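You operate a simulated robot arm through the tools that you are given. There is no shell and no other tool.

Carry out the task below with a simulated robot arm. There is one attempt and no reset: what you move stays moved.

JOB
Pack bearing 72 with grease till it shows, then put it in Reuse.
Fine: no overflow; swing the purple lever aside again. Where these are worked on the way, their far stop is far enough and under half their travel is too little: purple lever.

It is judged by the outcome, as a careful person would: the job done as asked, and still so three seconds after it is handed in. It fails if anything else is knocked over, pushed out of place, dropped, spilled or broken.

ROBOT AND FRAMES
A 6-joint arm with a two-finger parallel gripper, fixed in place. Base frame: the origin is on the floor under the middle of its stand, x ahead of it, y to its left, z up. Readings come in cm, rad, newtons and seconds.
With the tool pointing down near the work surface it reaches from about 34 to 86 cm from the base axis. Its first joint turns from -2.007 to 2.007 rad. Payload 3.43 kg.
The TCP is the grasp point between the finger pads, 3.4 cm short of the fingertips. In the tool frame z runs along the fingers and y along their closing line. Largest opening 12.8 cm; finger width 2.4, thickness 1.2; the body of the gripper, 4.8 by 13 cm, starts 9.6 cm behind the TCP.
Orientation is that of the tool frame in the base frame, as a unit quaternion [x, y, z, w]. With the fingers straight down and closing along the base's y, the tool's x points along the base's -x, its y along +y and its z along -z.

CONTROLS
- The arm moves only by the tool step_arm. Its argument "plan" is a list of rows, each a list of 7 numbers: the gripper command, from -1 (fully open) to 1 (shut), values between in proportion, then the shift along the tool's x, y, z in units of 30 mm (1.0 is 30 mm), then the turn, a rotation vector about the tool's x, y, z in units of 8 degrees (1.0 is 8 degrees). In form: [[gripper, tx, ty, tz, wx, wy, wz], ...]. A call has 1 to 20 rows; each row shifts and turns the commanded pose from where the row before left it, along the tool's axes as they then stand. A call with a number of a shift or a turn outside -1 to 1 is refused whole. Rows are played at 5 a second. More than 5 cm and 0.15 rad between two rows, or a gripper value outside its range, and nothing of the call is played. A pose out of reach is approached as far as the arm can. The call stops where the force on the tool passes 70 N (or 10 N more than at its start, if that is more) or the arm is blocked; 0.2 s more then pass. The fingers move at their own pace (about 10.8 cm/s each) and stop on an object; they squeeze with about 30 N. The grip force told is the motor's: it shows also when the fingers shut on nothing. Time passes only in rows, and 0.2 s behind the last, so rows that do not move let the fingers close. It gives the time, the measured TCP pose, the force on the tool (base axes), the opening and the grip force at its end, in the units of the frame above (readings bear some noise), with the torque about the TCP (base axes, N m) and any sound that the robot's microphone picked up.
- Cameras (640 x 400 px; columns grow to the right, rows downward): "scene" is fixed at [21.82, -65.12, 160.62]; the picture's right is [0.14, 0.99, 0.00], its down [0.94, -0.13, -0.31] and it looks along [-0.31, 0.04, -0.95] (base axes); focal length 251 px, centre (320, 200). "wrist" rides on the gripper at [7.6, -1.1, -16] in the tool frame; the picture's right is [0.15, 0.99, 0.00], its down [-0.88, 0.13, -0.46] and it looks along [-0.45, 0.07, 0.89] (tool axes); focal length 234 px, centre (320, 200). There is no depth. A picture from a camera that has moved, and an enlarged one, comes with that camera's place and axes in the base frame and with its lens.
- camera(camera): a new picture of that camera. It takes no simulated time.
- lift_body(by): moves the trunk up (or, below 0, down) by that many cm; the arm rides with it, the base frame stays. It gives what a move gives, with no picture.
- inspect(camera, box): a new picture of the part [left, top, right, bottom] of that camera's present view, enlarged. It takes no simulated time.
- close_job(): hands the job in; it is judged then, once.

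Places have to be worked out from the pictures, the camera data and where the tool is seen. Open the gripper and draw the arm clear of the work before you hand the job in, unless the task says otherwise.

The tools are called after "Emit:" as a command line: name --pt "numbers of a row" for each row, then --argument value for the rest, lists and objects as JSON in quotes. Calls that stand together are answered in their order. step_arm: Moves the arm, as the interface text tells. Its arguments: {"type":"object","properties":{"plan":{"type":"array"}},"required":["plan"]} The other tools are called the same way: lift_body (by) moves the trunk up or down; camera (camera) takes a picture; inspect (camera, box) takes an enlarged picture of a part of a camera's view; close_job () hands the job in.

At the start:

```text
time: 0.0
eef_pos: [29.34, -48.68, 119.3]
orientation: [0.001, 1.0, 0.0, 0.0]
wrist_force: [0.1, 0.5, 0.2]
wrist_torque: [0.01, -0.04, -0.03]
finger_gap: 12.84
gripper_force: 0.0
trunk travel left (down, up): [-72.5, 6.5]
```

scene: 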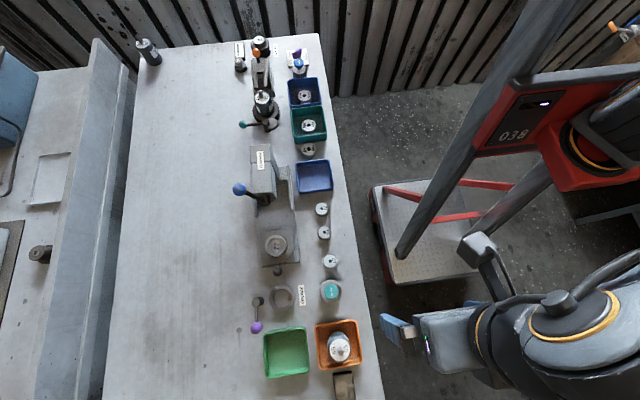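
wrist: 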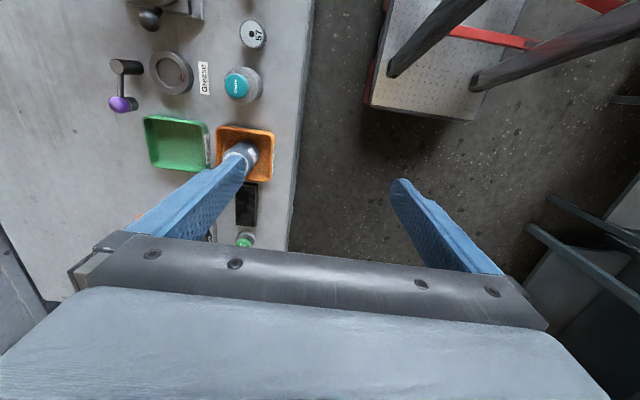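

I begin by enlarging the parts of the scene view to identify the bearings, labels, levers and bins.

Emit:
inspect --camera "scene" --box '[220, 20, 360, 120]'

Emit:
inspect --camera "scene" --box '[220, 100, 360, 200]'

Emit:
inspect --camera "scene" --box '[220, 190, 360, 290]'

Emit:
inspect --camera "scene" --box '[230, 270, 400, 400]'

Emit:
inspect --camera "wrist" --box '[90, 0, 310, 250]'

```text
4.00 times, centred on (290, 70) of scene
camera zoom: at [21.82, -65.12, 160.62], right [0.14, 0.99, 0.0], down [0.94, -0.13, -0.31], along [-0.31, 0.04, -0.95], focal length 1004 px, centre (440, 720)
```

zoom: 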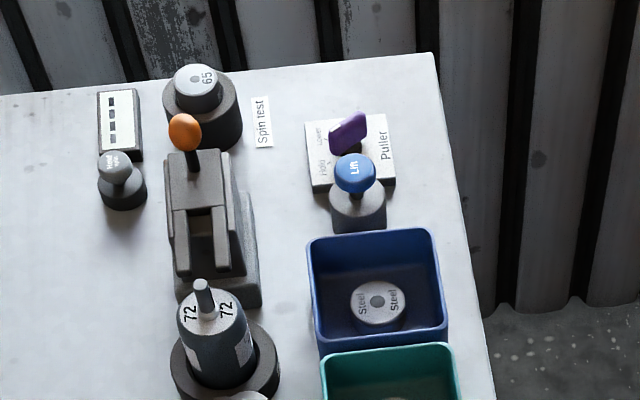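

```text
4.00 times, centred on (290, 150) of scene
camera zoom: at [21.82, -65.12, 160.62], right [0.14, 0.99, 0.0], down [0.94, -0.13, -0.31], along [-0.31, 0.04, -0.95], focal length 1004 px, centre (440, 400)
```

zoom: 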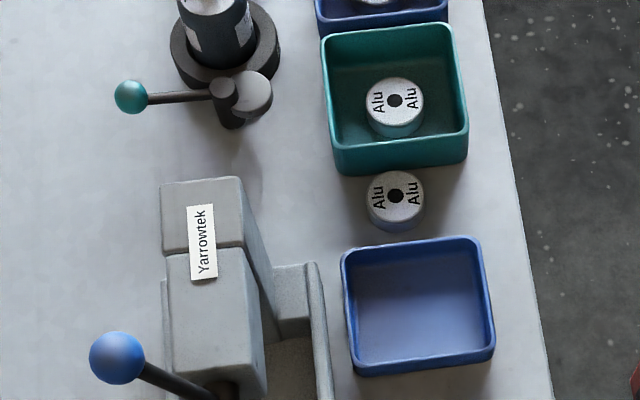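

```text
4.00 times, centred on (290, 240) of scene
camera zoom: at [21.82, -65.12, 160.62], right [0.14, 0.99, 0.0], down [0.94, -0.13, -0.31], along [-0.31, 0.04, -0.95], focal length 1004 px, centre (440, 40)
```

zoom: 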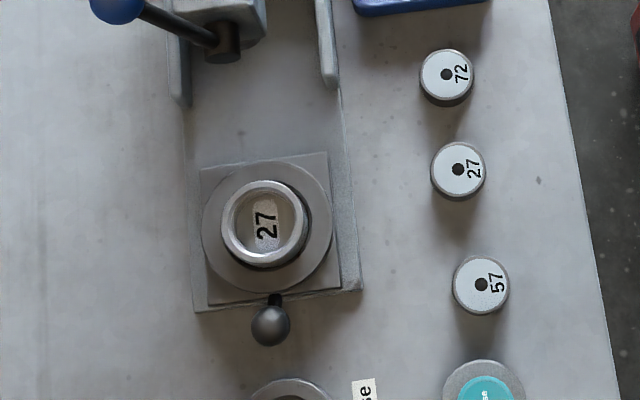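

```text
3.08 times, centred on (315, 335) of scene
camera zoom: at [21.82, -65.12, 160.62], right [0.14, 0.99, 0.0], down [0.94, -0.13, -0.31], along [-0.31, 0.04, -0.95], focal length 772 px, centre (335, -215)
```

zoom: 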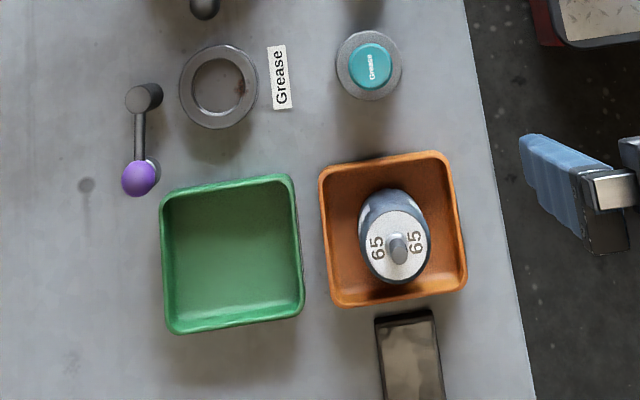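

```text
1.60 times, centred on (200, 125) of wrist
camera zoom: at [21.69, -49.67, 135.16], right [-0.15, 0.99, 0.0], down [0.88, 0.13, 0.46], along [0.45, 0.07, -0.89], focal length 375 px, centre (512, 320)
```

zoom: 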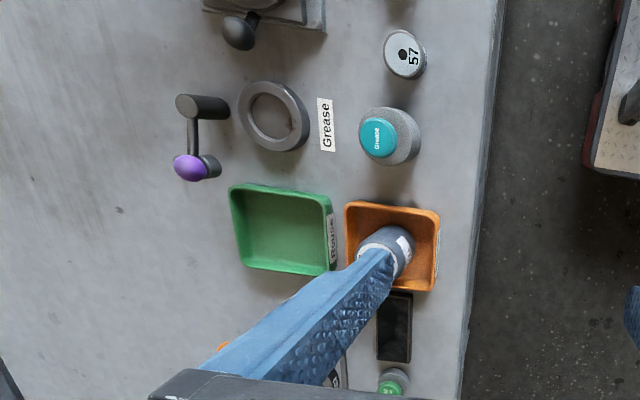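

The bench looks to be at z ≈ 86 (grease ring near x 24, y −76). Numbered discs 72/27/57 lie near y ≈ −62; I'll move the arm high along −x to get closer wrist views before deciding anything.

Emit:
step_arm --pt "-1 0.9 0 0 0 0 0" --pt "-1 0.9 0 0 0 0 0" --pt "-1 0.9 0 0 0 0 0" --pt "-1 0.9 0 0 0 0 0" --pt "-1 0.9 0 0 0 0 0" --pt "-1 0.9 0 0 0 0 0" --pt "-1 0.9 0 0 0 0 0" --pt "-1 0.9 0 0 0 0 0" --pt "-1 0.9 0 0 0 0 0" --pt "-1 0.9 0 0 0 0 0" --pt "-1 0 0 0 0 0 0"

```text
time: 2.4
eef_pos: [2.09, -48.43, 119.37]
orientation: [0.0, 1.0, 0.0, 0.0]
wrist_force: [-0.2, 0.1, -0.2]
wrist_torque: [0.0, -0.01, 0.01]
finger_gap: 12.83
gripper_force: 0.1
trunk travel left (down, up): [-72.5, 6.5]
```

The arm is at (2, −48, 119). I take wrist and scene pictures here.

Emit:
camera --camera "wrist"

Emit:
inspect --camera "scene" --box '[230, 270, 400, 400]'

```text
taken
camera wrist: at [-5.38, -49.66, 135.24], right [-0.15, 0.99, 0.0], down [0.88, 0.13, 0.46], along [0.45, 0.07, -0.89], focal length 234 px, centre (320, 200)
```

wrist: 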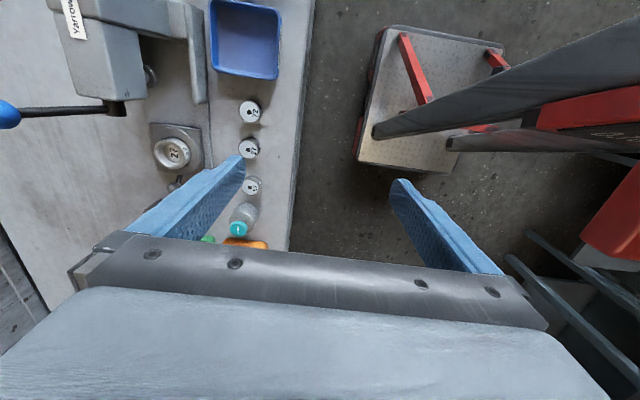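

```text
3.08 times, centred on (315, 335) of scene
camera zoom: at [21.82, -65.12, 160.62], right [0.14, 0.99, 0.0], down [0.94, -0.13, -0.31], along [-0.31, 0.04, -0.95], focal length 772 px, centre (335, -215)
```

zoom: 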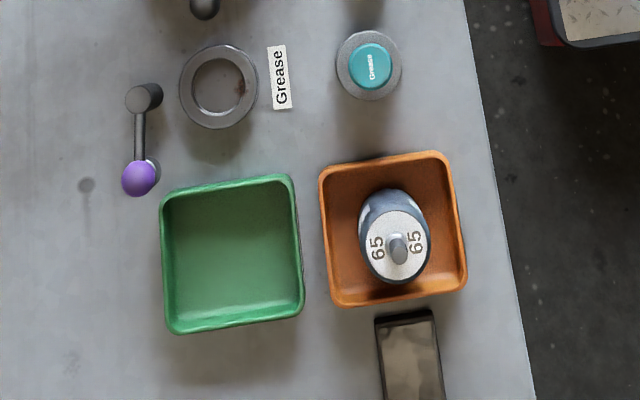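

Emit:
inspect --camera "wrist" --box '[140, 80, 300, 260]'

Emit:
inspect --camera "scene" --box '[295, 195, 355, 235]'

Emit:
inspect --camera "scene" --box '[240, 200, 310, 300]'

```text
2.22 times, centred on (220, 170) of wrist
camera zoom: at [-5.38, -49.66, 135.24], right [-0.15, 0.99, 0.0], down [0.88, 0.13, 0.46], along [0.45, 0.07, -0.89], focal length 520 px, centre (542, 267)
```

zoom: 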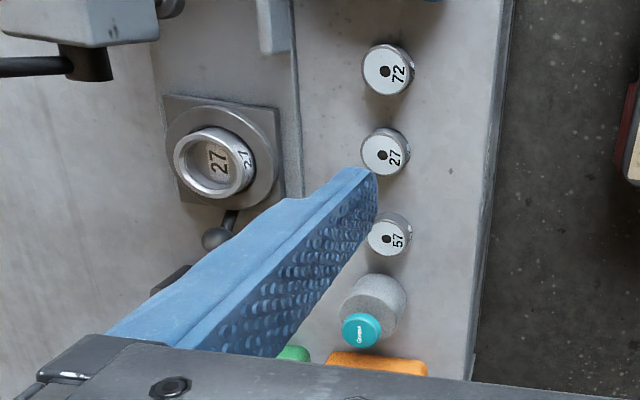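

```text
10.00 times, centred on (325, 215) of scene
camera zoom: at [21.82, -65.12, 160.62], right [0.14, 0.99, 0.0], down [0.94, -0.13, -0.31], along [-0.31, 0.04, -0.95], focal length 2509 px, centre (270, 50)
```

zoom: 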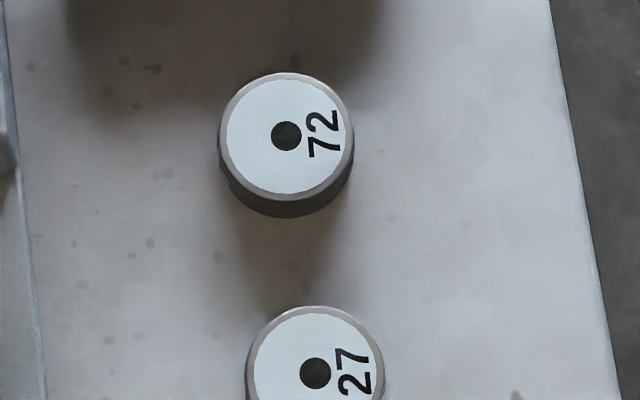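

```text
4.00 times, centred on (275, 250) of scene
camera zoom: at [21.82, -65.12, 160.62], right [0.14, 0.99, 0.0], down [0.94, -0.13, -0.31], along [-0.31, 0.04, -0.95], focal length 1004 px, centre (500, 0)
```

zoom: 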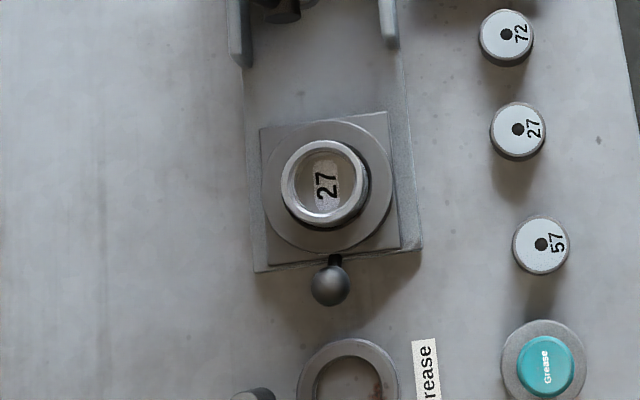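

The disc bearing 72 stands at about (1.4, −61.8), top z ≈ 89, 4 cm wide. Next I look closely at the grease station by moving above it.

Emit:
step_arm --pt "-1 -0.533 -0.82 0.38 0 0 0" --pt "-1 -0.533 -0.82 0.38 0 0 0" --pt "-1 -0.533 -0.82 0.38 0 0 0" --pt "-1 -0.533 -0.82 0.38 0 0 0" --pt "-1 -0.533 -0.82 0.38 0 0 0" --pt "-1 -0.533 -0.82 0.38 0 0 0" --pt "-1 -0.533 -0.82 0.38 0 0 0" --pt "-1 -0.533 -0.82 0.38 0 0 0" --pt "-1 -0.533 -0.82 0.38 0 0 0" --pt "-1 -0.533 -0.82 0.38 0 0 0" --pt "-1 0 0 0 0 0 0"

Emit:
camera --camera "wrist"

Emit:
camera --camera "scene"

```text
time: 4.8
eef_pos: [18.3, -73.28, 107.89]
orientation: [0.0, 1.0, 0.0, 0.0]
wrist_force: [0.0, -0.1, 0.8]
wrist_torque: [-0.01, -0.01, 0.03]
finger_gap: 12.8
gripper_force: 0.0
trunk travel left (down, up): [-72.5, 6.5]
```

```text
taken
camera wrist: at [10.75, -74.28, 123.67], right [-0.15, 0.99, 0.0], down [0.88, 0.13, 0.46], along [0.45, 0.07, -0.89], focal length 234 px, centre (320, 200)
```

wrist: 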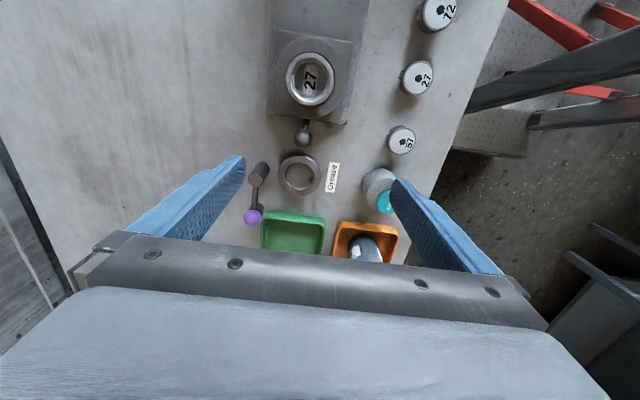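

```text
taken
```

scene: 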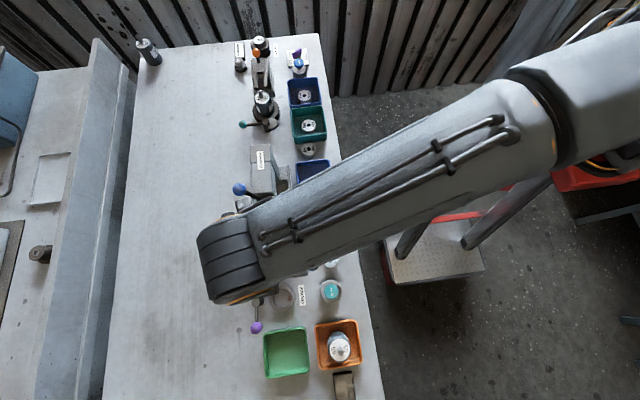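

Emit:
inspect --camera "wrist" --box '[230, 130, 430, 260]'

Emit:
inspect --camera "wrist" --box '[240, 150, 340, 230]'

Emit:
inspect --camera "wrist" --box '[370, 0, 470, 160]'

```text
3.08 times, centred on (330, 195) of wrist
camera zoom: at [10.75, -74.28, 123.67], right [-0.15, 0.99, 0.0], down [0.88, 0.13, 0.46], along [0.45, 0.07, -0.89], focal length 720 px, centre (289, 215)
```

zoom: 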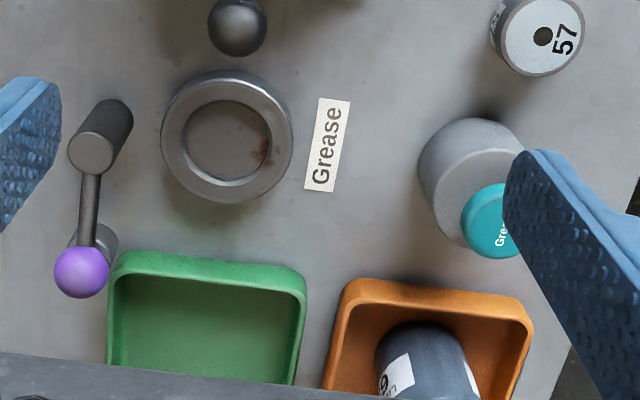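

```text
5.00 times, centred on (290, 190) of wrist
camera zoom: at [10.75, -74.28, 123.67], right [-0.15, 0.99, 0.0], down [0.88, 0.13, 0.46], along [0.45, 0.07, -0.89], focal length 1171 px, centre (470, 250)
```

zoom: 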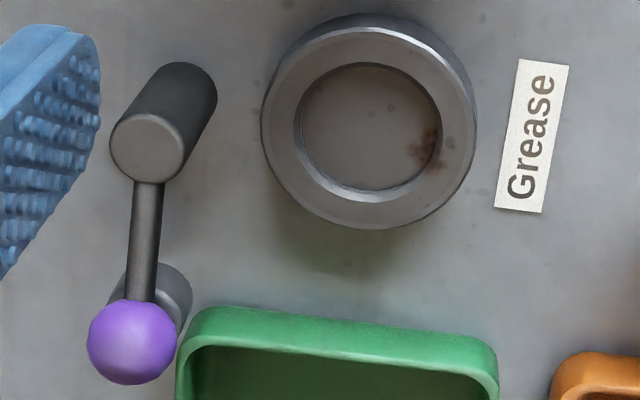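

```text
2.50 times, centred on (420, 80) of wrist
camera zoom: at [10.75, -74.28, 123.67], right [-0.15, 0.99, 0.0], down [0.88, 0.13, 0.46], along [0.45, 0.07, -0.89], focal length 585 px, centre (70, 500)
```

zoom: 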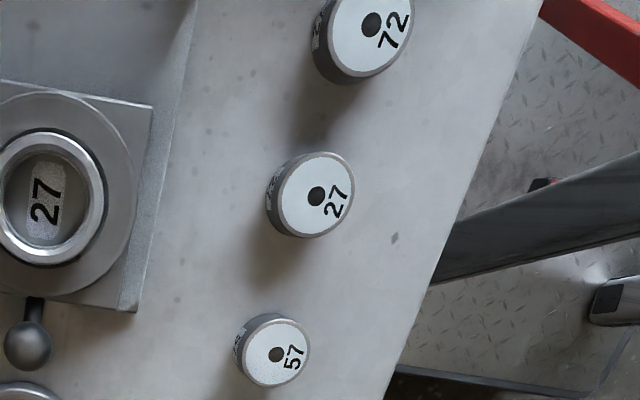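

Grease cup centre ≈ (24.4, −75.6, top 89), lever pivot ≈ (24.2, −81.4) with its purple ball at (30, −81.5, 94.5), so it swings 90° over the cup; grease button top ≈ (24.3, −62.8, 95). Now I go above bearing 72 at (1.5, −61.7) with the fingers at about 7 cm.

Emit:
step_arm --pt "-0.094 0.698 0.4825 0 0 0 0" --pt "-0.094 0.698 0.4825 0 0 0 0" --pt "-0.094 0.698 0.4825 0.3 0 0 0" --pt "-0.094 0.698 0.4825 0.4 0 0 0" --pt "-0.094 0.698 0.4825 0.4 0 0 0" --pt "-0.094 0.698 0.4825 0.5 0 0 0" --pt "-0.094 0.698 0.4825 0.5 0 0 0" --pt "-0.094 0.698 0.4825 0.53 0 0 0" --pt "-0.094 0 0 0 0 0 0"

Emit:
camera --camera "wrist"

```text
time: 6.8
eef_pos: [1.57, -61.68, 99.98]
orientation: [0.001, 1.0, 0.0, 0.0]
wrist_force: [0.2, 1.0, -0.1]
wrist_torque: [0.03, 0.01, 0.02]
finger_gap: 6.99
gripper_force: 0.0
trunk travel left (down, up): [-72.5, 6.5]
```

```text
taken
camera wrist: at [-6.06, -62.72, 115.88], right [-0.15, 0.99, 0.0], down [0.88, 0.13, 0.46], along [0.45, 0.07, -0.89], focal length 234 px, centre (320, 200)
```

wrist: 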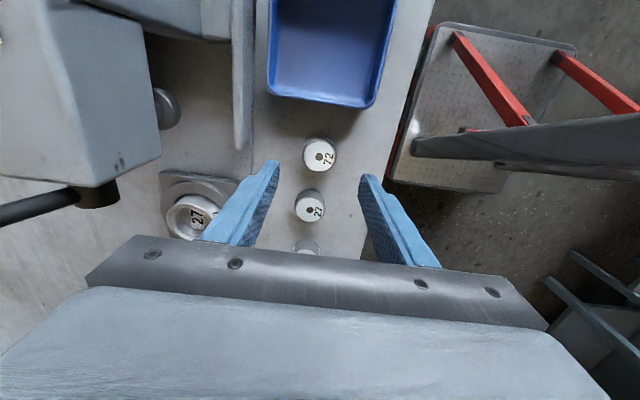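

Bearing 72 appears exactly where predicted. I zoom in to read its height and side clearance.

Emit:
inspect --camera "wrist" --box '[260, 120, 380, 220]'

Emit:
inspect --camera "scene" --box '[220, 120, 360, 240]'

```text
4.00 times, centred on (320, 170) of wrist
camera zoom: at [-6.06, -62.72, 115.88], right [-0.15, 0.99, 0.0], down [0.88, 0.13, 0.46], along [0.45, 0.07, -0.89], focal length 937 px, centre (320, 320)
```

zoom: 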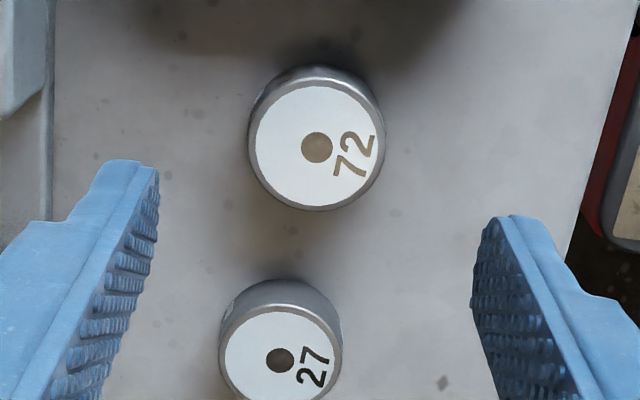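

```text
3.33 times, centred on (290, 180) of scene
camera zoom: at [21.82, -65.12, 160.62], right [0.14, 0.99, 0.0], down [0.94, -0.13, -0.31], along [-0.31, 0.04, -0.95], focal length 836 px, centre (420, 267)
```

zoom: 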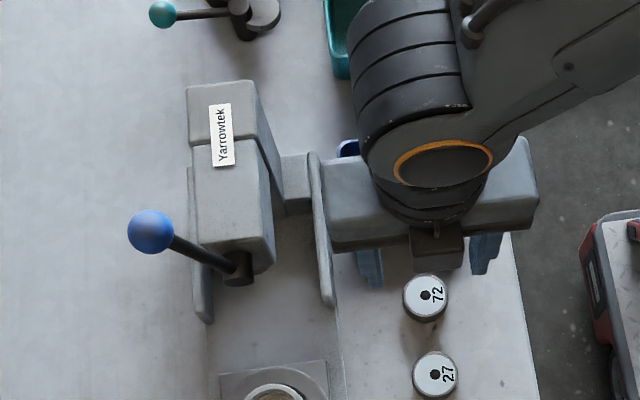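

Bearing 72 is at x≈1.7, y≈−61.7, roughly 1.8 cm tall, with the bench near 87.7. I'll descend so that the tips reach only the upper ~0.9 cm of it (TCP z ≈ 92.1), then look before closing.

Emit:
step_arm --pt "-0.094 -0.04 0 0.65 0 0 0" --pt "-0.094 0 0 0.65 0 0 0" --pt "-0.094 0 0 0.65 0 0 0" --pt "-0.094 0 0 0.4 0 0 0" --pt "-0.094 0 0 0.25 0 0 0" --pt "-0.094 0 0 0 0 0 0"

Emit:
camera --camera "wrist"

Emit:
inspect --camera "wrist" --box '[260, 120, 380, 220]'

```text
time: 8.2
eef_pos: [1.69, -61.6, 92.24]
orientation: [-0.001, 1.0, 0.0, 0.001]
wrist_force: [0.9, -0.4, -0.5]
wrist_torque: [0.01, 0.0, 0.01]
finger_gap: 6.98
gripper_force: 0.0
trunk travel left (down, up): [-72.5, 6.5]
```

```text
taken
camera wrist: at [-5.93, -62.67, 108.09], right [-0.15, 0.99, 0.0], down [0.88, 0.13, 0.46], along [0.45, 0.07, -0.89], focal length 234 px, centre (320, 200)
```

wrist: 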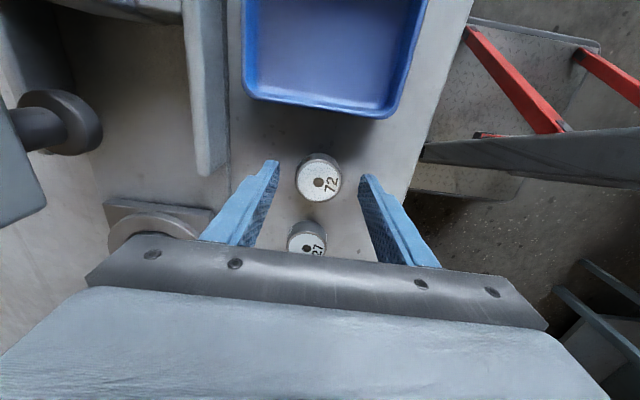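

```text
4.00 times, centred on (320, 170) of wrist
camera zoom: at [-5.93, -62.67, 108.09], right [-0.15, 0.99, 0.0], down [0.88, 0.13, 0.46], along [0.45, 0.07, -0.89], focal length 937 px, centre (320, 320)
```

zoom: 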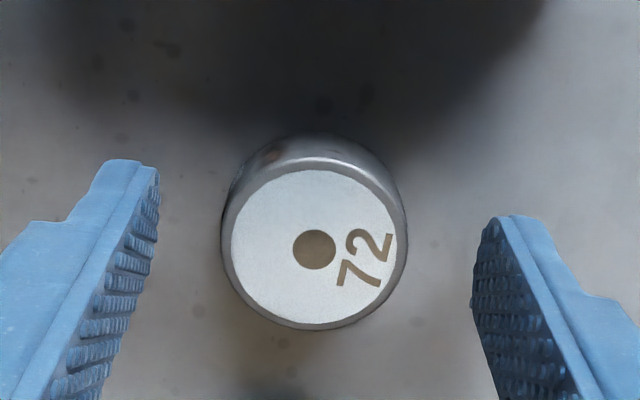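

Top face is at z≈89.3 and the bearing is centred between the fingers. I lower 2 mm more and close on it.

Emit:
step_arm --pt "-0.094 -0.02 -0.01 0.08 0 0 0" --pt "0.3 0 0 0 0 0 0" --pt "1 0 0 0 0 0 0" --pt "1 0 0 0 0 0 0" --pt "1 0 0 0 0 0 0"

Emit:
inspect --camera "wrist" --box '[260, 120, 380, 220]'

```text
time: 9.4
eef_pos: [1.78, -61.67, 92.01]
orientation: [0.0, 1.0, 0.0, 0.0]
wrist_force: [-0.7, -1.1, 1.0]
wrist_torque: [-0.04, -0.01, -0.01]
finger_gap: 3.87
gripper_force: 29.8
trunk travel left (down, up): [-72.5, 6.5]
```

```text
4.00 times, centred on (320, 170) of wrist
camera zoom: at [-5.84, -62.71, 107.86], right [-0.15, 0.99, 0.0], down [0.88, 0.13, 0.46], along [0.45, 0.07, -0.89], focal length 937 px, centre (320, 320)
```

zoom: 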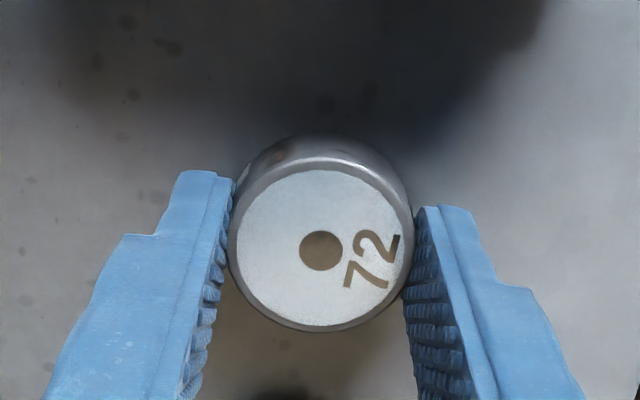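

Gripped (gap 3.87 cm, 30 N). I lift straight up 10 cm and check that it hangs level.

Emit:
step_arm --pt "1 0 0 -0.2 0 0 0" --pt "1 0 0 -0.4 0 0 0" --pt "1 0 0 -0.7 0 0 0" --pt "1 0 0 -0.7 0 0 0" --pt "1 0 0 -0.7 0 0 0" --pt "1 0 0 -0.65 0 0 0" --pt "1 0 0 0 0 0 0"

Emit:
camera --camera "wrist"

Emit:
inspect --camera "wrist" --box '[260, 120, 380, 220]'

```text
time: 11.0
eef_pos: [1.8, -61.73, 102.08]
orientation: [0.0, 1.0, 0.0, 0.0]
wrist_force: [-0.5, -0.4, -1.1]
wrist_torque: [-0.01, 0.0, 0.01]
finger_gap: 3.87
gripper_force: 30.1
trunk travel left (down, up): [-72.5, 6.5]
```

```text
taken
camera wrist: at [-5.81, -62.74, 117.9], right [-0.15, 0.99, 0.0], down [0.88, 0.13, 0.46], along [0.45, 0.07, -0.89], focal length 234 px, centre (320, 200)
```

wrist: 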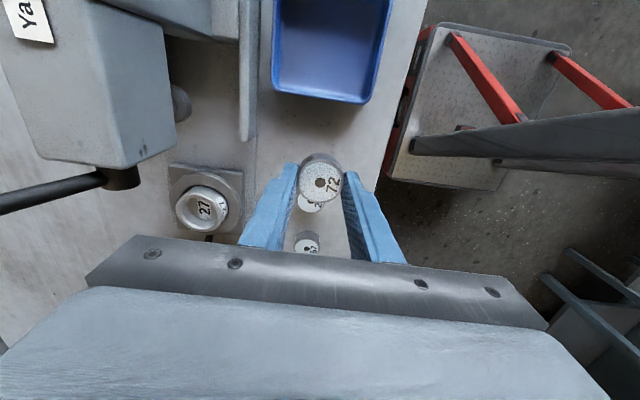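

```text
4.00 times, centred on (320, 170) of wrist
camera zoom: at [-5.81, -62.74, 117.9], right [-0.15, 0.99, 0.0], down [0.88, 0.13, 0.46], along [0.45, 0.07, -0.89], focal length 937 px, centre (320, 320)
```

zoom: 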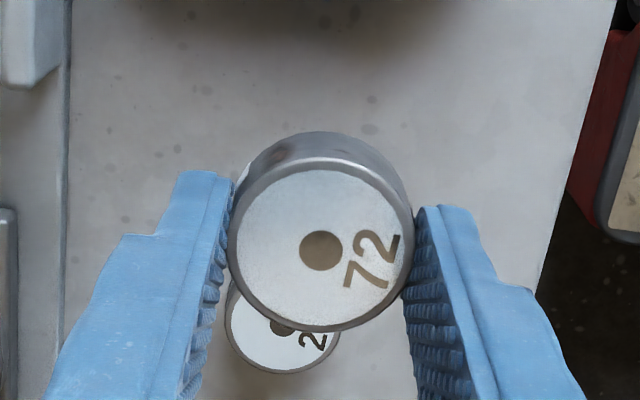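

The bearing is held firmly and level. I carry it to a hover above the grease cup and look down past it to refine the cup position.

Emit:
step_arm --pt "1 -0.4 -0.23 -0.4 0 0 0" --pt "1 -0.8 -0.48 -0.4 0 0 0" --pt "1 -0.85 -0.5 -0.4 0 0 0" --pt "1 -0.85 -0.5 -0.2 0 0 0" --pt "1 -0.85 -0.5 0 0 0 0" --pt "1 -0.85 -0.5 0 0 0 0" --pt "1 -0.85 -0.5 0 0 0 0" --pt "1 -0.85 -0.5 0 0 0 0" --pt "1 -0.8 -0.5 0 0 0 0" --pt "1 -0.6 -0.4 0 0 0 0" --pt "1 0 0 0 0 0 0"

Emit:
camera --camera "wrist"

Emit:
inspect --camera "wrist" --box '[240, 90, 400, 220]'

```text
time: 13.4
eef_pos: [24.94, -75.5, 106.0]
orientation: [-0.001, 1.0, 0.0, 0.0]
wrist_force: [0.4, 0.9, -1.3]
wrist_torque: [0.03, -0.02, 0.01]
finger_gap: 3.9
gripper_force: 29.9
trunk travel left (down, up): [-72.5, 6.5]
```

```text
taken
camera wrist: at [17.29, -76.63, 122.07], right [-0.15, 0.99, 0.0], down [0.88, 0.13, 0.46], along [0.45, 0.07, -0.89], focal length 234 px, centre (320, 200)
```

wrist: 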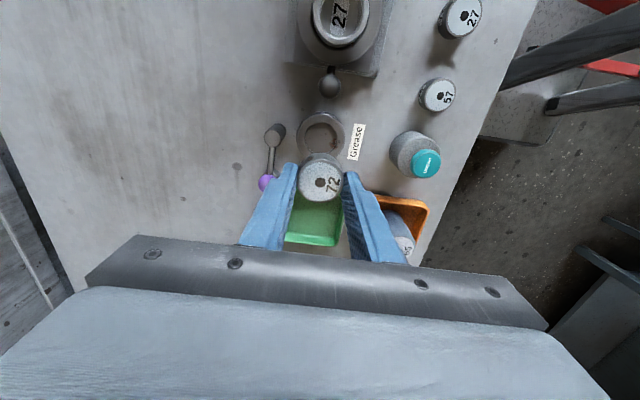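

```text
3.08 times, centred on (320, 155) of wrist
camera zoom: at [17.29, -76.63, 122.07], right [-0.15, 0.99, 0.0], down [0.88, 0.13, 0.46], along [0.45, 0.07, -0.89], focal length 720 px, centre (320, 338)
```

zoom: 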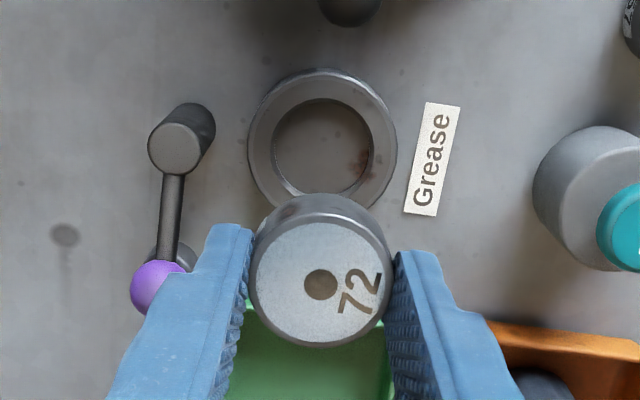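

Cup centre comes out consistently at (24.4, −75.5), rim ≈ 88.9, and the bearing is centred on the TCP. I move to x 24.4 and descend to TCP z 95, leaving 1.5 cm clearance, to verify alignment.

Emit:
step_arm --pt "1 0.18 0 0.3 0 0 0" --pt "1 0 0 0.7 0 0 0" --pt "1 0 0 0.8 0 0 0" --pt "1 0 0 0.8 0 0 0" --pt "1 0 0 0.7 0 0 0" --pt "1 0 0 0.37 0 0 0" --pt "1 0 0 0 0 0 0"

Emit:
inspect --camera "wrist" --box '[240, 90, 400, 220]'

Emit:
inspect --camera "scene" --box '[240, 260, 360, 340]'

```text
time: 15.0
eef_pos: [24.23, -75.44, 95.08]
orientation: [0.0, 1.0, 0.0, 0.001]
wrist_force: [-0.2, 0.2, -1.2]
wrist_torque: [0.01, 0.0, -0.03]
finger_gap: 3.88
gripper_force: 29.8
trunk travel left (down, up): [-72.5, 6.5]
```

```text
3.08 times, centred on (320, 155) of wrist
camera zoom: at [16.72, -76.5, 111.03], right [-0.15, 0.99, 0.0], down [0.88, 0.13, 0.46], along [0.45, 0.07, -0.89], focal length 720 px, centre (320, 338)
```

zoom: 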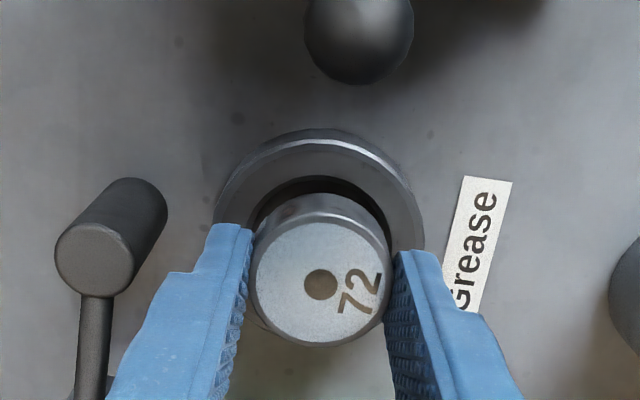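

```text
5.00 times, centred on (300, 300) of scene
camera zoom: at [21.82, -65.12, 160.62], right [0.14, 0.99, 0.0], down [0.94, -0.13, -0.31], along [-0.31, 0.04, -0.95], focal length 1254 px, centre (420, -300)
```

zoom: 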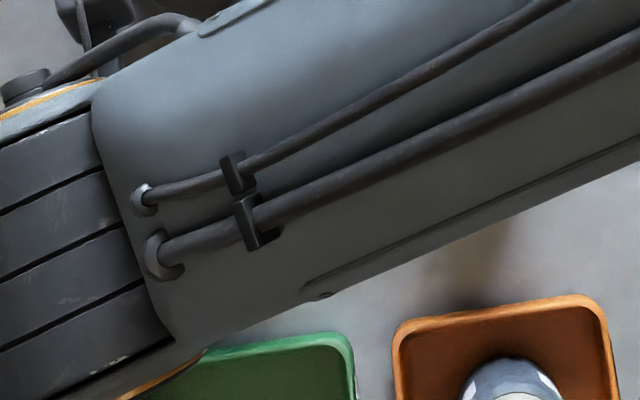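

I zoom further to compare the bearing with the cup's inner edge.

Emit:
inspect --camera "wrist" --box '[280, 125, 360, 175]'

```text
8.00 times, centred on (320, 150) of wrist
camera zoom: at [16.72, -76.5, 111.03], right [-0.15, 0.99, 0.0], down [0.88, 0.13, 0.46], along [0.45, 0.07, -0.89], focal length 1873 px, centre (320, 600)
```

zoom: 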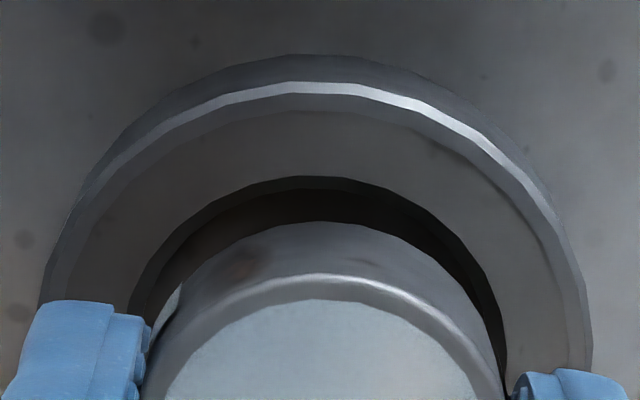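

Relative to the held bearing, the cup centre is about +2.7 mm in x and −0.7 mm in y. I correct and lower to just above the rim (bearing bottom ~3 mm over it).

Emit:
step_arm --pt "1 -0.09 -0.023 0 0 0 0" --pt "1 0 0 0.2 0 0 0" --pt "1 0 0 0.2 0 0 0" --pt "1 0 0 0 0 0 0" --pt "1 0 0 0 0 0 0"

Emit:
inspect --camera "wrist" --box '[280, 130, 376, 190]'

Emit:
inspect --camera "wrist" --box '[240, 90, 400, 220]'

```text
time: 16.2
eef_pos: [24.56, -75.42, 94.1]
orientation: [0.0, 1.0, 0.001, 0.0]
wrist_force: [-0.5, 0.1, -1.6]
wrist_torque: [0.01, 0.01, -0.06]
finger_gap: 3.85
gripper_force: 29.9
trunk travel left (down, up): [-72.5, 6.5]
```

```text
6.67 times, centred on (328, 160) of wrist
camera zoom: at [16.98, -76.59, 109.85], right [-0.15, 0.99, 0.0], down [0.88, 0.13, 0.46], along [0.45, 0.07, -0.89], focal length 1561 px, centre (267, 467)
```

zoom: 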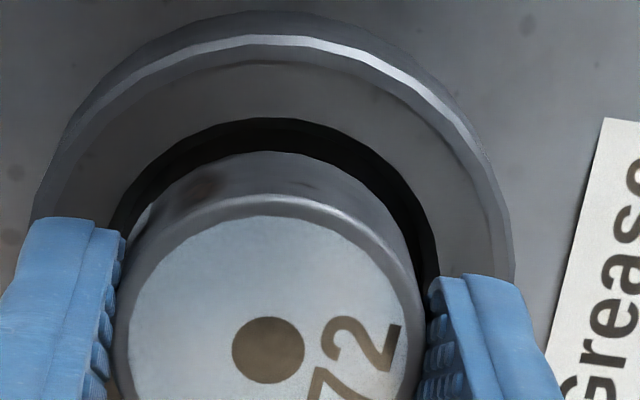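

```text
3.08 times, centred on (320, 155) of wrist
camera zoom: at [16.98, -76.59, 109.85], right [-0.15, 0.99, 0.0], down [0.88, 0.13, 0.46], along [0.45, 0.07, -0.89], focal length 720 px, centre (320, 338)
```

zoom: 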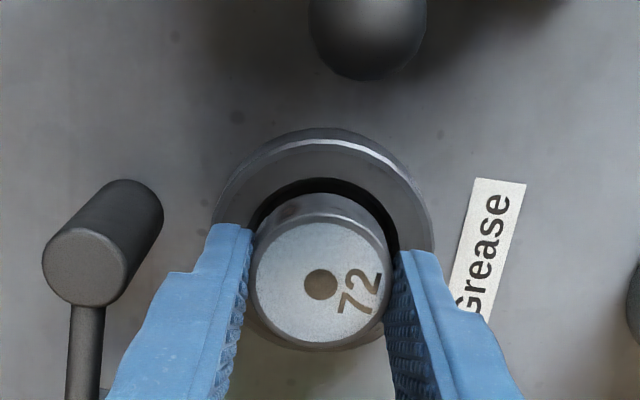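

Alignment is nearly concentric; I shift 1 mm more in +x and lower 1 cm gently, watching the force.

Emit:
step_arm --pt "1 -0.033 0 0.05 0 0 0" --pt "1 0 0 0.07 0 0 0" --pt "1 0 0 0.07 0 0 0" --pt "1 0 0 0.07 0 0 0" --pt "1 0 0 0.07 0 0 0" --pt "1 0 0 0 0 0 0"

Emit:
inspect --camera "wrist" --box '[280, 130, 376, 190]'

```text
time: 17.6
eef_pos: [24.59, -75.63, 93.14]
orientation: [0.0, 1.0, -0.001, 0.0]
wrist_force: [-1.7, 2.2, 15.1]
wrist_torque: [0.2, 0.18, 0.0]
finger_gap: 3.89
gripper_force: 29.9
trunk travel left (down, up): [-72.5, 6.5]
```

```text
6.67 times, centred on (328, 160) of wrist
camera zoom: at [17.07, -76.57, 109.07], right [-0.15, 0.99, 0.0], down [0.88, 0.13, 0.46], along [0.45, 0.06, -0.89], focal length 1561 px, centre (267, 467)
```

zoom: 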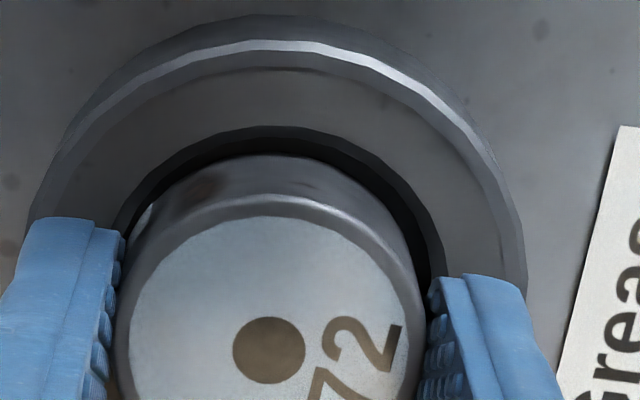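

There is 15 N of upward force already at TCP z 93.1, which could be the cup floor or the rim. I raise 3 mm, shift 0.9 mm in +y (the left gap looks smaller) and lower again to see whether contact comes at the same height.

Emit:
step_arm --pt "1 0 0 -0.1 0 0 0" --pt "1 0 0.03 0 0 0 0" --pt "1 0 0 0 0 0 0" --pt "1 0 0 0 0 0 0"

Emit:
inspect --camera "wrist" --box '[280, 130, 376, 190]'

```text
time: 18.6
eef_pos: [24.78, -75.39, 93.2]
orientation: [0.0, 1.0, 0.001, 0.0]
wrist_force: [0.5, 0.1, -0.9]
wrist_torque: [0.0, -0.01, 0.0]
finger_gap: 3.85
gripper_force: 29.4
trunk travel left (down, up): [-72.5, 6.5]
```

```text
6.67 times, centred on (328, 160) of wrist
camera zoom: at [17.11, -76.49, 109.1], right [-0.15, 0.99, 0.0], down [0.88, 0.13, 0.46], along [0.45, 0.07, -0.89], focal length 1561 px, centre (267, 467)
```

zoom: 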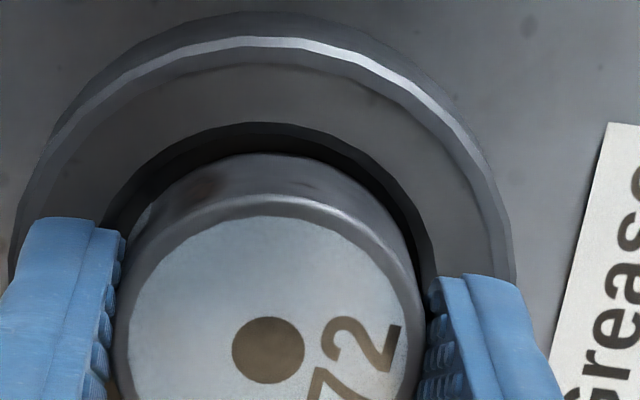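

Now the bearing is about 0.8 mm too far in +y. I shift back 0.7 mm in −y and lower in small steps.

Emit:
step_arm --pt "1 0 -0.025 0 0 0 0" --pt "1 0 0 0.04 0 0 0" --pt "1 0 0 0.03 0 0 0" --pt "1 0 0 0 0 0 0"

Emit:
inspect --camera "wrist" --box '[280, 130, 376, 190]'

```text
time: 19.6
eef_pos: [24.7, -75.47, 93.21]
orientation: [0.0, 1.0, 0.0, 0.0]
wrist_force: [-0.7, 1.3, 8.9]
wrist_torque: [0.12, 0.06, 0.0]
finger_gap: 3.85
gripper_force: 29.8
trunk travel left (down, up): [-72.5, 6.5]
```

```text
6.67 times, centred on (328, 160) of wrist
camera zoom: at [17.07, -76.58, 109.08], right [-0.15, 0.99, 0.0], down [0.88, 0.13, 0.46], along [0.45, 0.07, -0.89], focal length 1561 px, centre (267, 467)
```

zoom: 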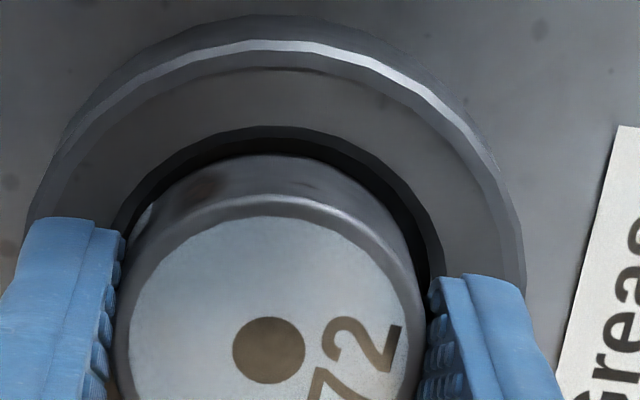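

Contact recurs at the same height with the pressure centred under the bearing, so it's resting on the cup floor. I open the fingers just to ~5.2 cm and look.

Emit:
step_arm --pt "0.36 0 0 -0.02 0 0 0" --pt "0.2 0 0 0 0 0 0" --pt "0.2 0 0 0 0 0 0" --pt "0.2 0 0 0 0 0 0"

Emit:
inspect --camera "wrist" --box '[270, 125, 382, 195]'

```text
time: 20.6
eef_pos: [24.59, -75.6, 93.16]
orientation: [-0.001, 1.0, 0.0, 0.0]
wrist_force: [0.7, -0.4, -0.8]
wrist_torque: [0.0, -0.02, 0.03]
finger_gap: 5.15
gripper_force: 0.2
trunk travel left (down, up): [-72.5, 6.5]
```

```text
5.71 times, centred on (326, 160) of wrist
camera zoom: at [17.08, -76.6, 109.0], right [-0.15, 0.99, 0.0], down [0.88, 0.13, 0.46], along [0.45, 0.07, -0.89], focal length 1338 px, centre (286, 429)
```

zoom: 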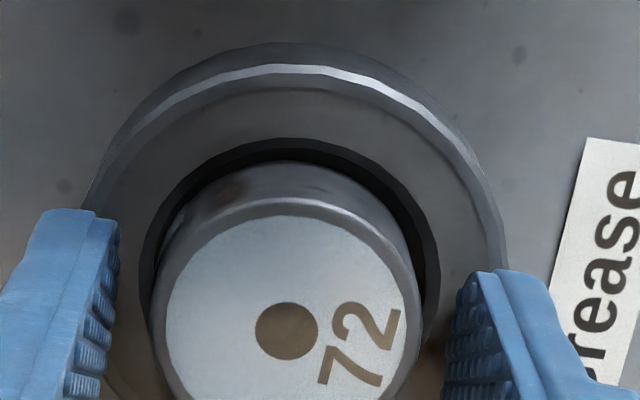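

The bearing stays level in the cup. I back straight up and look at it.

Emit:
step_arm --pt "0.2 0 0 -0.3 0 0 0" --pt "0.2 0 0 -0.6 0 0 0" --pt "0.2 0 0 -0.8 0 0 0" --pt "0.2 0 0 -0.8 0 0 0" --pt "0.2 0 0 -0.8 0 0 0" --pt "0.2 0 0 -0.7 0 0 0" --pt "0.2 0 0 0 0 0 0"

Emit:
camera --camera "wrist"

Emit:
inspect --camera "wrist" --box '[240, 90, 380, 190]'

```text
time: 22.2
eef_pos: [24.74, -75.49, 105.29]
orientation: [0.0, 1.0, 0.0, 0.0]
wrist_force: [-0.3, 0.1, -0.3]
wrist_torque: [0.01, -0.06, -0.03]
finger_gap: 5.11
gripper_force: 0.1
trunk travel left (down, up): [-72.5, 6.5]
```

```text
taken
camera wrist: at [17.1, -76.61, 121.01], right [-0.15, 0.99, 0.0], down [0.88, 0.13, 0.46], along [0.45, 0.07, -0.89], focal length 234 px, centre (320, 200)
```

wrist: 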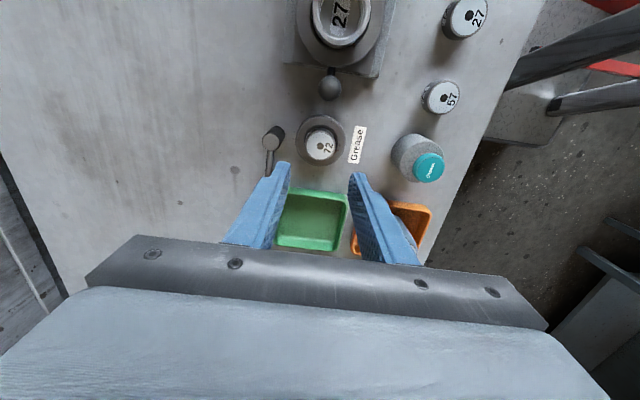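

```text
4.00 times, centred on (310, 140) of wrist
camera zoom: at [17.1, -76.61, 121.01], right [-0.15, 0.99, 0.0], down [0.88, 0.13, 0.46], along [0.45, 0.07, -0.89], focal length 937 px, centre (360, 440)
```

zoom: 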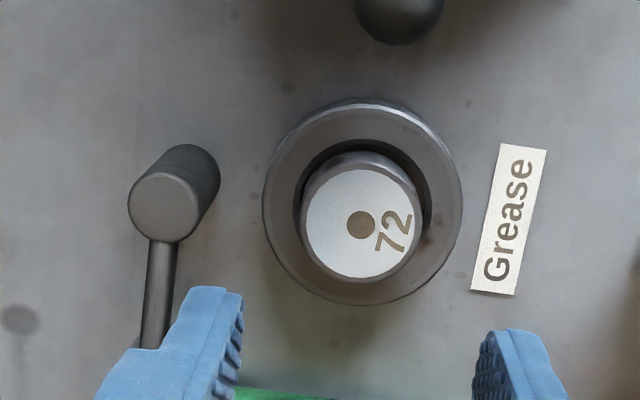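

Bearing 72 sits level in the cup. Next is the purple lever: I move high toward above its ball at (30, −81.4) to check reach (radius ≈ 87 cm) and see the lever between the fingers.

Emit:
step_arm --pt "0.2 -0.5 -0.5 0 0 0 0" --pt "0.2 -0.5 -0.5 0 0 0 0" --pt "0.2 -0.5 -0.5 0 0 0 0" --pt "0.2 -0.25 -0.47 0 0 0 0" --pt "0.2 0 0 0 0 0 0" --pt "0.2 0 0 0 0 0 0"

Emit:
camera --camera "wrist"

Emit:
inspect --camera "wrist" --box '[260, 90, 400, 190]'

Emit:
camera --camera "scene"

```text
time: 23.6
eef_pos: [29.01, -79.39, 105.0]
orientation: [0.0, 1.0, 0.0, 0.0]
wrist_force: [-0.2, 0.1, -1.1]
wrist_torque: [0.0, 0.06, -0.03]
finger_gap: 5.1
gripper_force: 0.1
out of reach, approached as far as the arm can: row 3, 4
trunk travel left (down, up): [-72.5, 6.5]
```

```text
taken
camera wrist: at [21.34, -80.39, 120.9], right [-0.15, 0.99, 0.0], down [0.88, 0.13, 0.46], along [0.45, 0.07, -0.89], focal length 234 px, centre (320, 200)
```

wrist: 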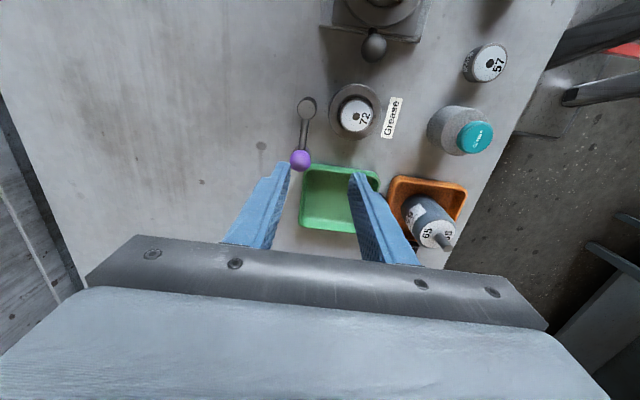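

```text
4.00 times, centred on (330, 140) of wrist
camera zoom: at [21.34, -80.39, 120.9], right [-0.15, 0.99, 0.0], down [0.88, 0.13, 0.46], along [0.45, 0.07, -0.89], focal length 937 px, centre (280, 440)
```

zoom: 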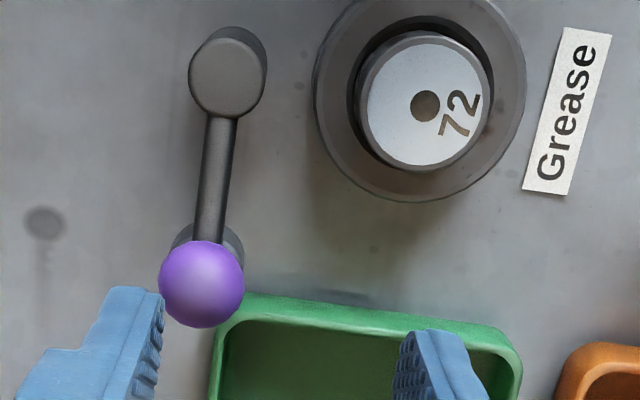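

```text
taken
```

scene: 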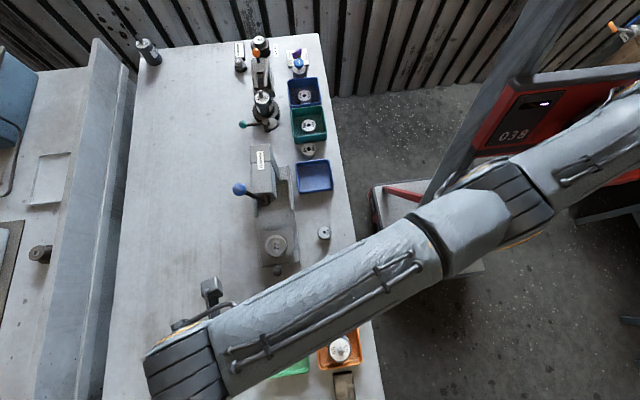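

Tool-down reach ends about 84.5 cm, so I won't go behind the ball with the TCP. Instead I plan to hook the ball with the left finger of the fully opened gripper, yawed 45°, which keeps the TCP well within reach. First I back off a little, open, and yaw.

Emit:
step_arm --pt "0.2 0.45 0.4 0 0 0 0" --pt "0.2 0.45 0.4 0 0 0 0" --pt "0.0 0 0 0 0 0 -0.9375" --pt "-0.3 0 0 0 0 0 -0.9375" --pt "-0.6 0 0 0 0 0 -0.9375" --pt "-1 0 0 0 0 0 -0.9375" --pt "-1 0 0 0 0 0 -0.9375" --pt "-1 0 0 0 0 0 -0.9375" --pt "-1 0 0 0 0 0 0" --pt "-1 0 0 0 0 0 0"

Emit:
camera --camera "wrist"

Emit:
camera --camera "scene"

```text
time: 25.8
eef_pos: [26.26, -76.85, 104.98]
orientation: [-0.383, 0.924, 0.0, 0.0]
wrist_force: [0.0, -0.1, -0.5]
wrist_torque: [0.05, -0.03, 0.0]
finger_gap: 12.78
gripper_force: 0.0
trunk travel left (down, up): [-72.5, 6.5]
```

```text
taken
camera wrist: at [21.64, -82.98, 120.89], right [-0.8, 0.6, 0.0], down [0.53, 0.72, 0.46], along [0.27, 0.37, -0.89], focal length 234 px, centre (320, 200)
```

wrist: 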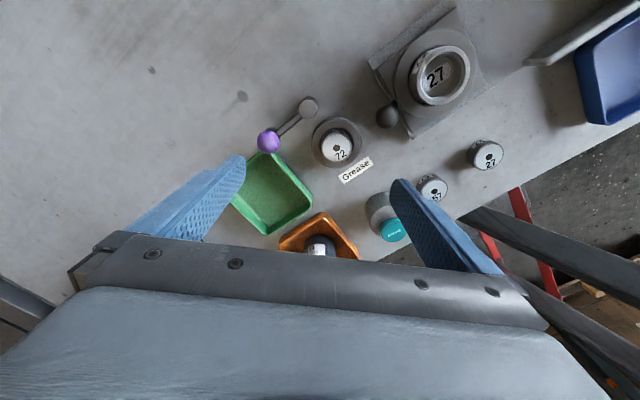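

```text
taken
```

scene: 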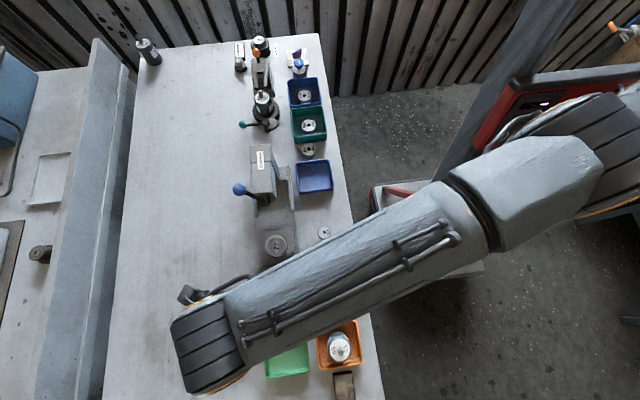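

Yaw is right. I zoom on the lever from this new viewpoint to refine the ball, rod and head.

Emit:
inspect --camera "wrist" --box '[230, 80, 370, 180]'

Emit:
inspect --camera "wrist" --box '[220, 130, 420, 270]'

```text
4.00 times, centred on (300, 130) of wrist
camera zoom: at [21.64, -82.98, 120.89], right [-0.8, 0.6, 0.0], down [0.53, 0.72, 0.46], along [0.27, 0.37, -0.89], focal length 937 px, centre (400, 480)
```

zoom: 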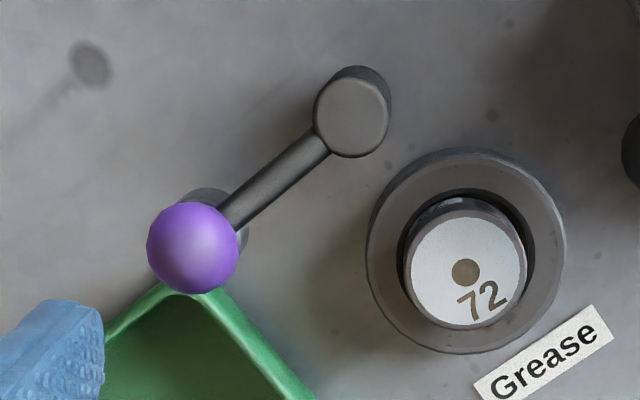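

```text
2.86 times, centred on (320, 200) of wrist
camera zoom: at [21.64, -82.98, 120.89], right [-0.8, 0.6, 0.0], down [0.53, 0.72, 0.46], along [0.27, 0.37, -0.89], focal length 669 px, centre (320, 200)
```

zoom: 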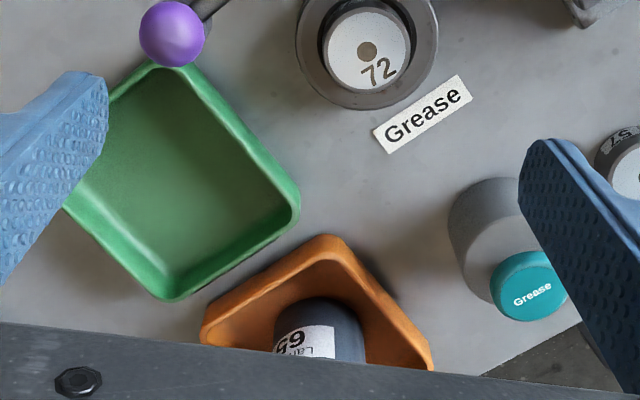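

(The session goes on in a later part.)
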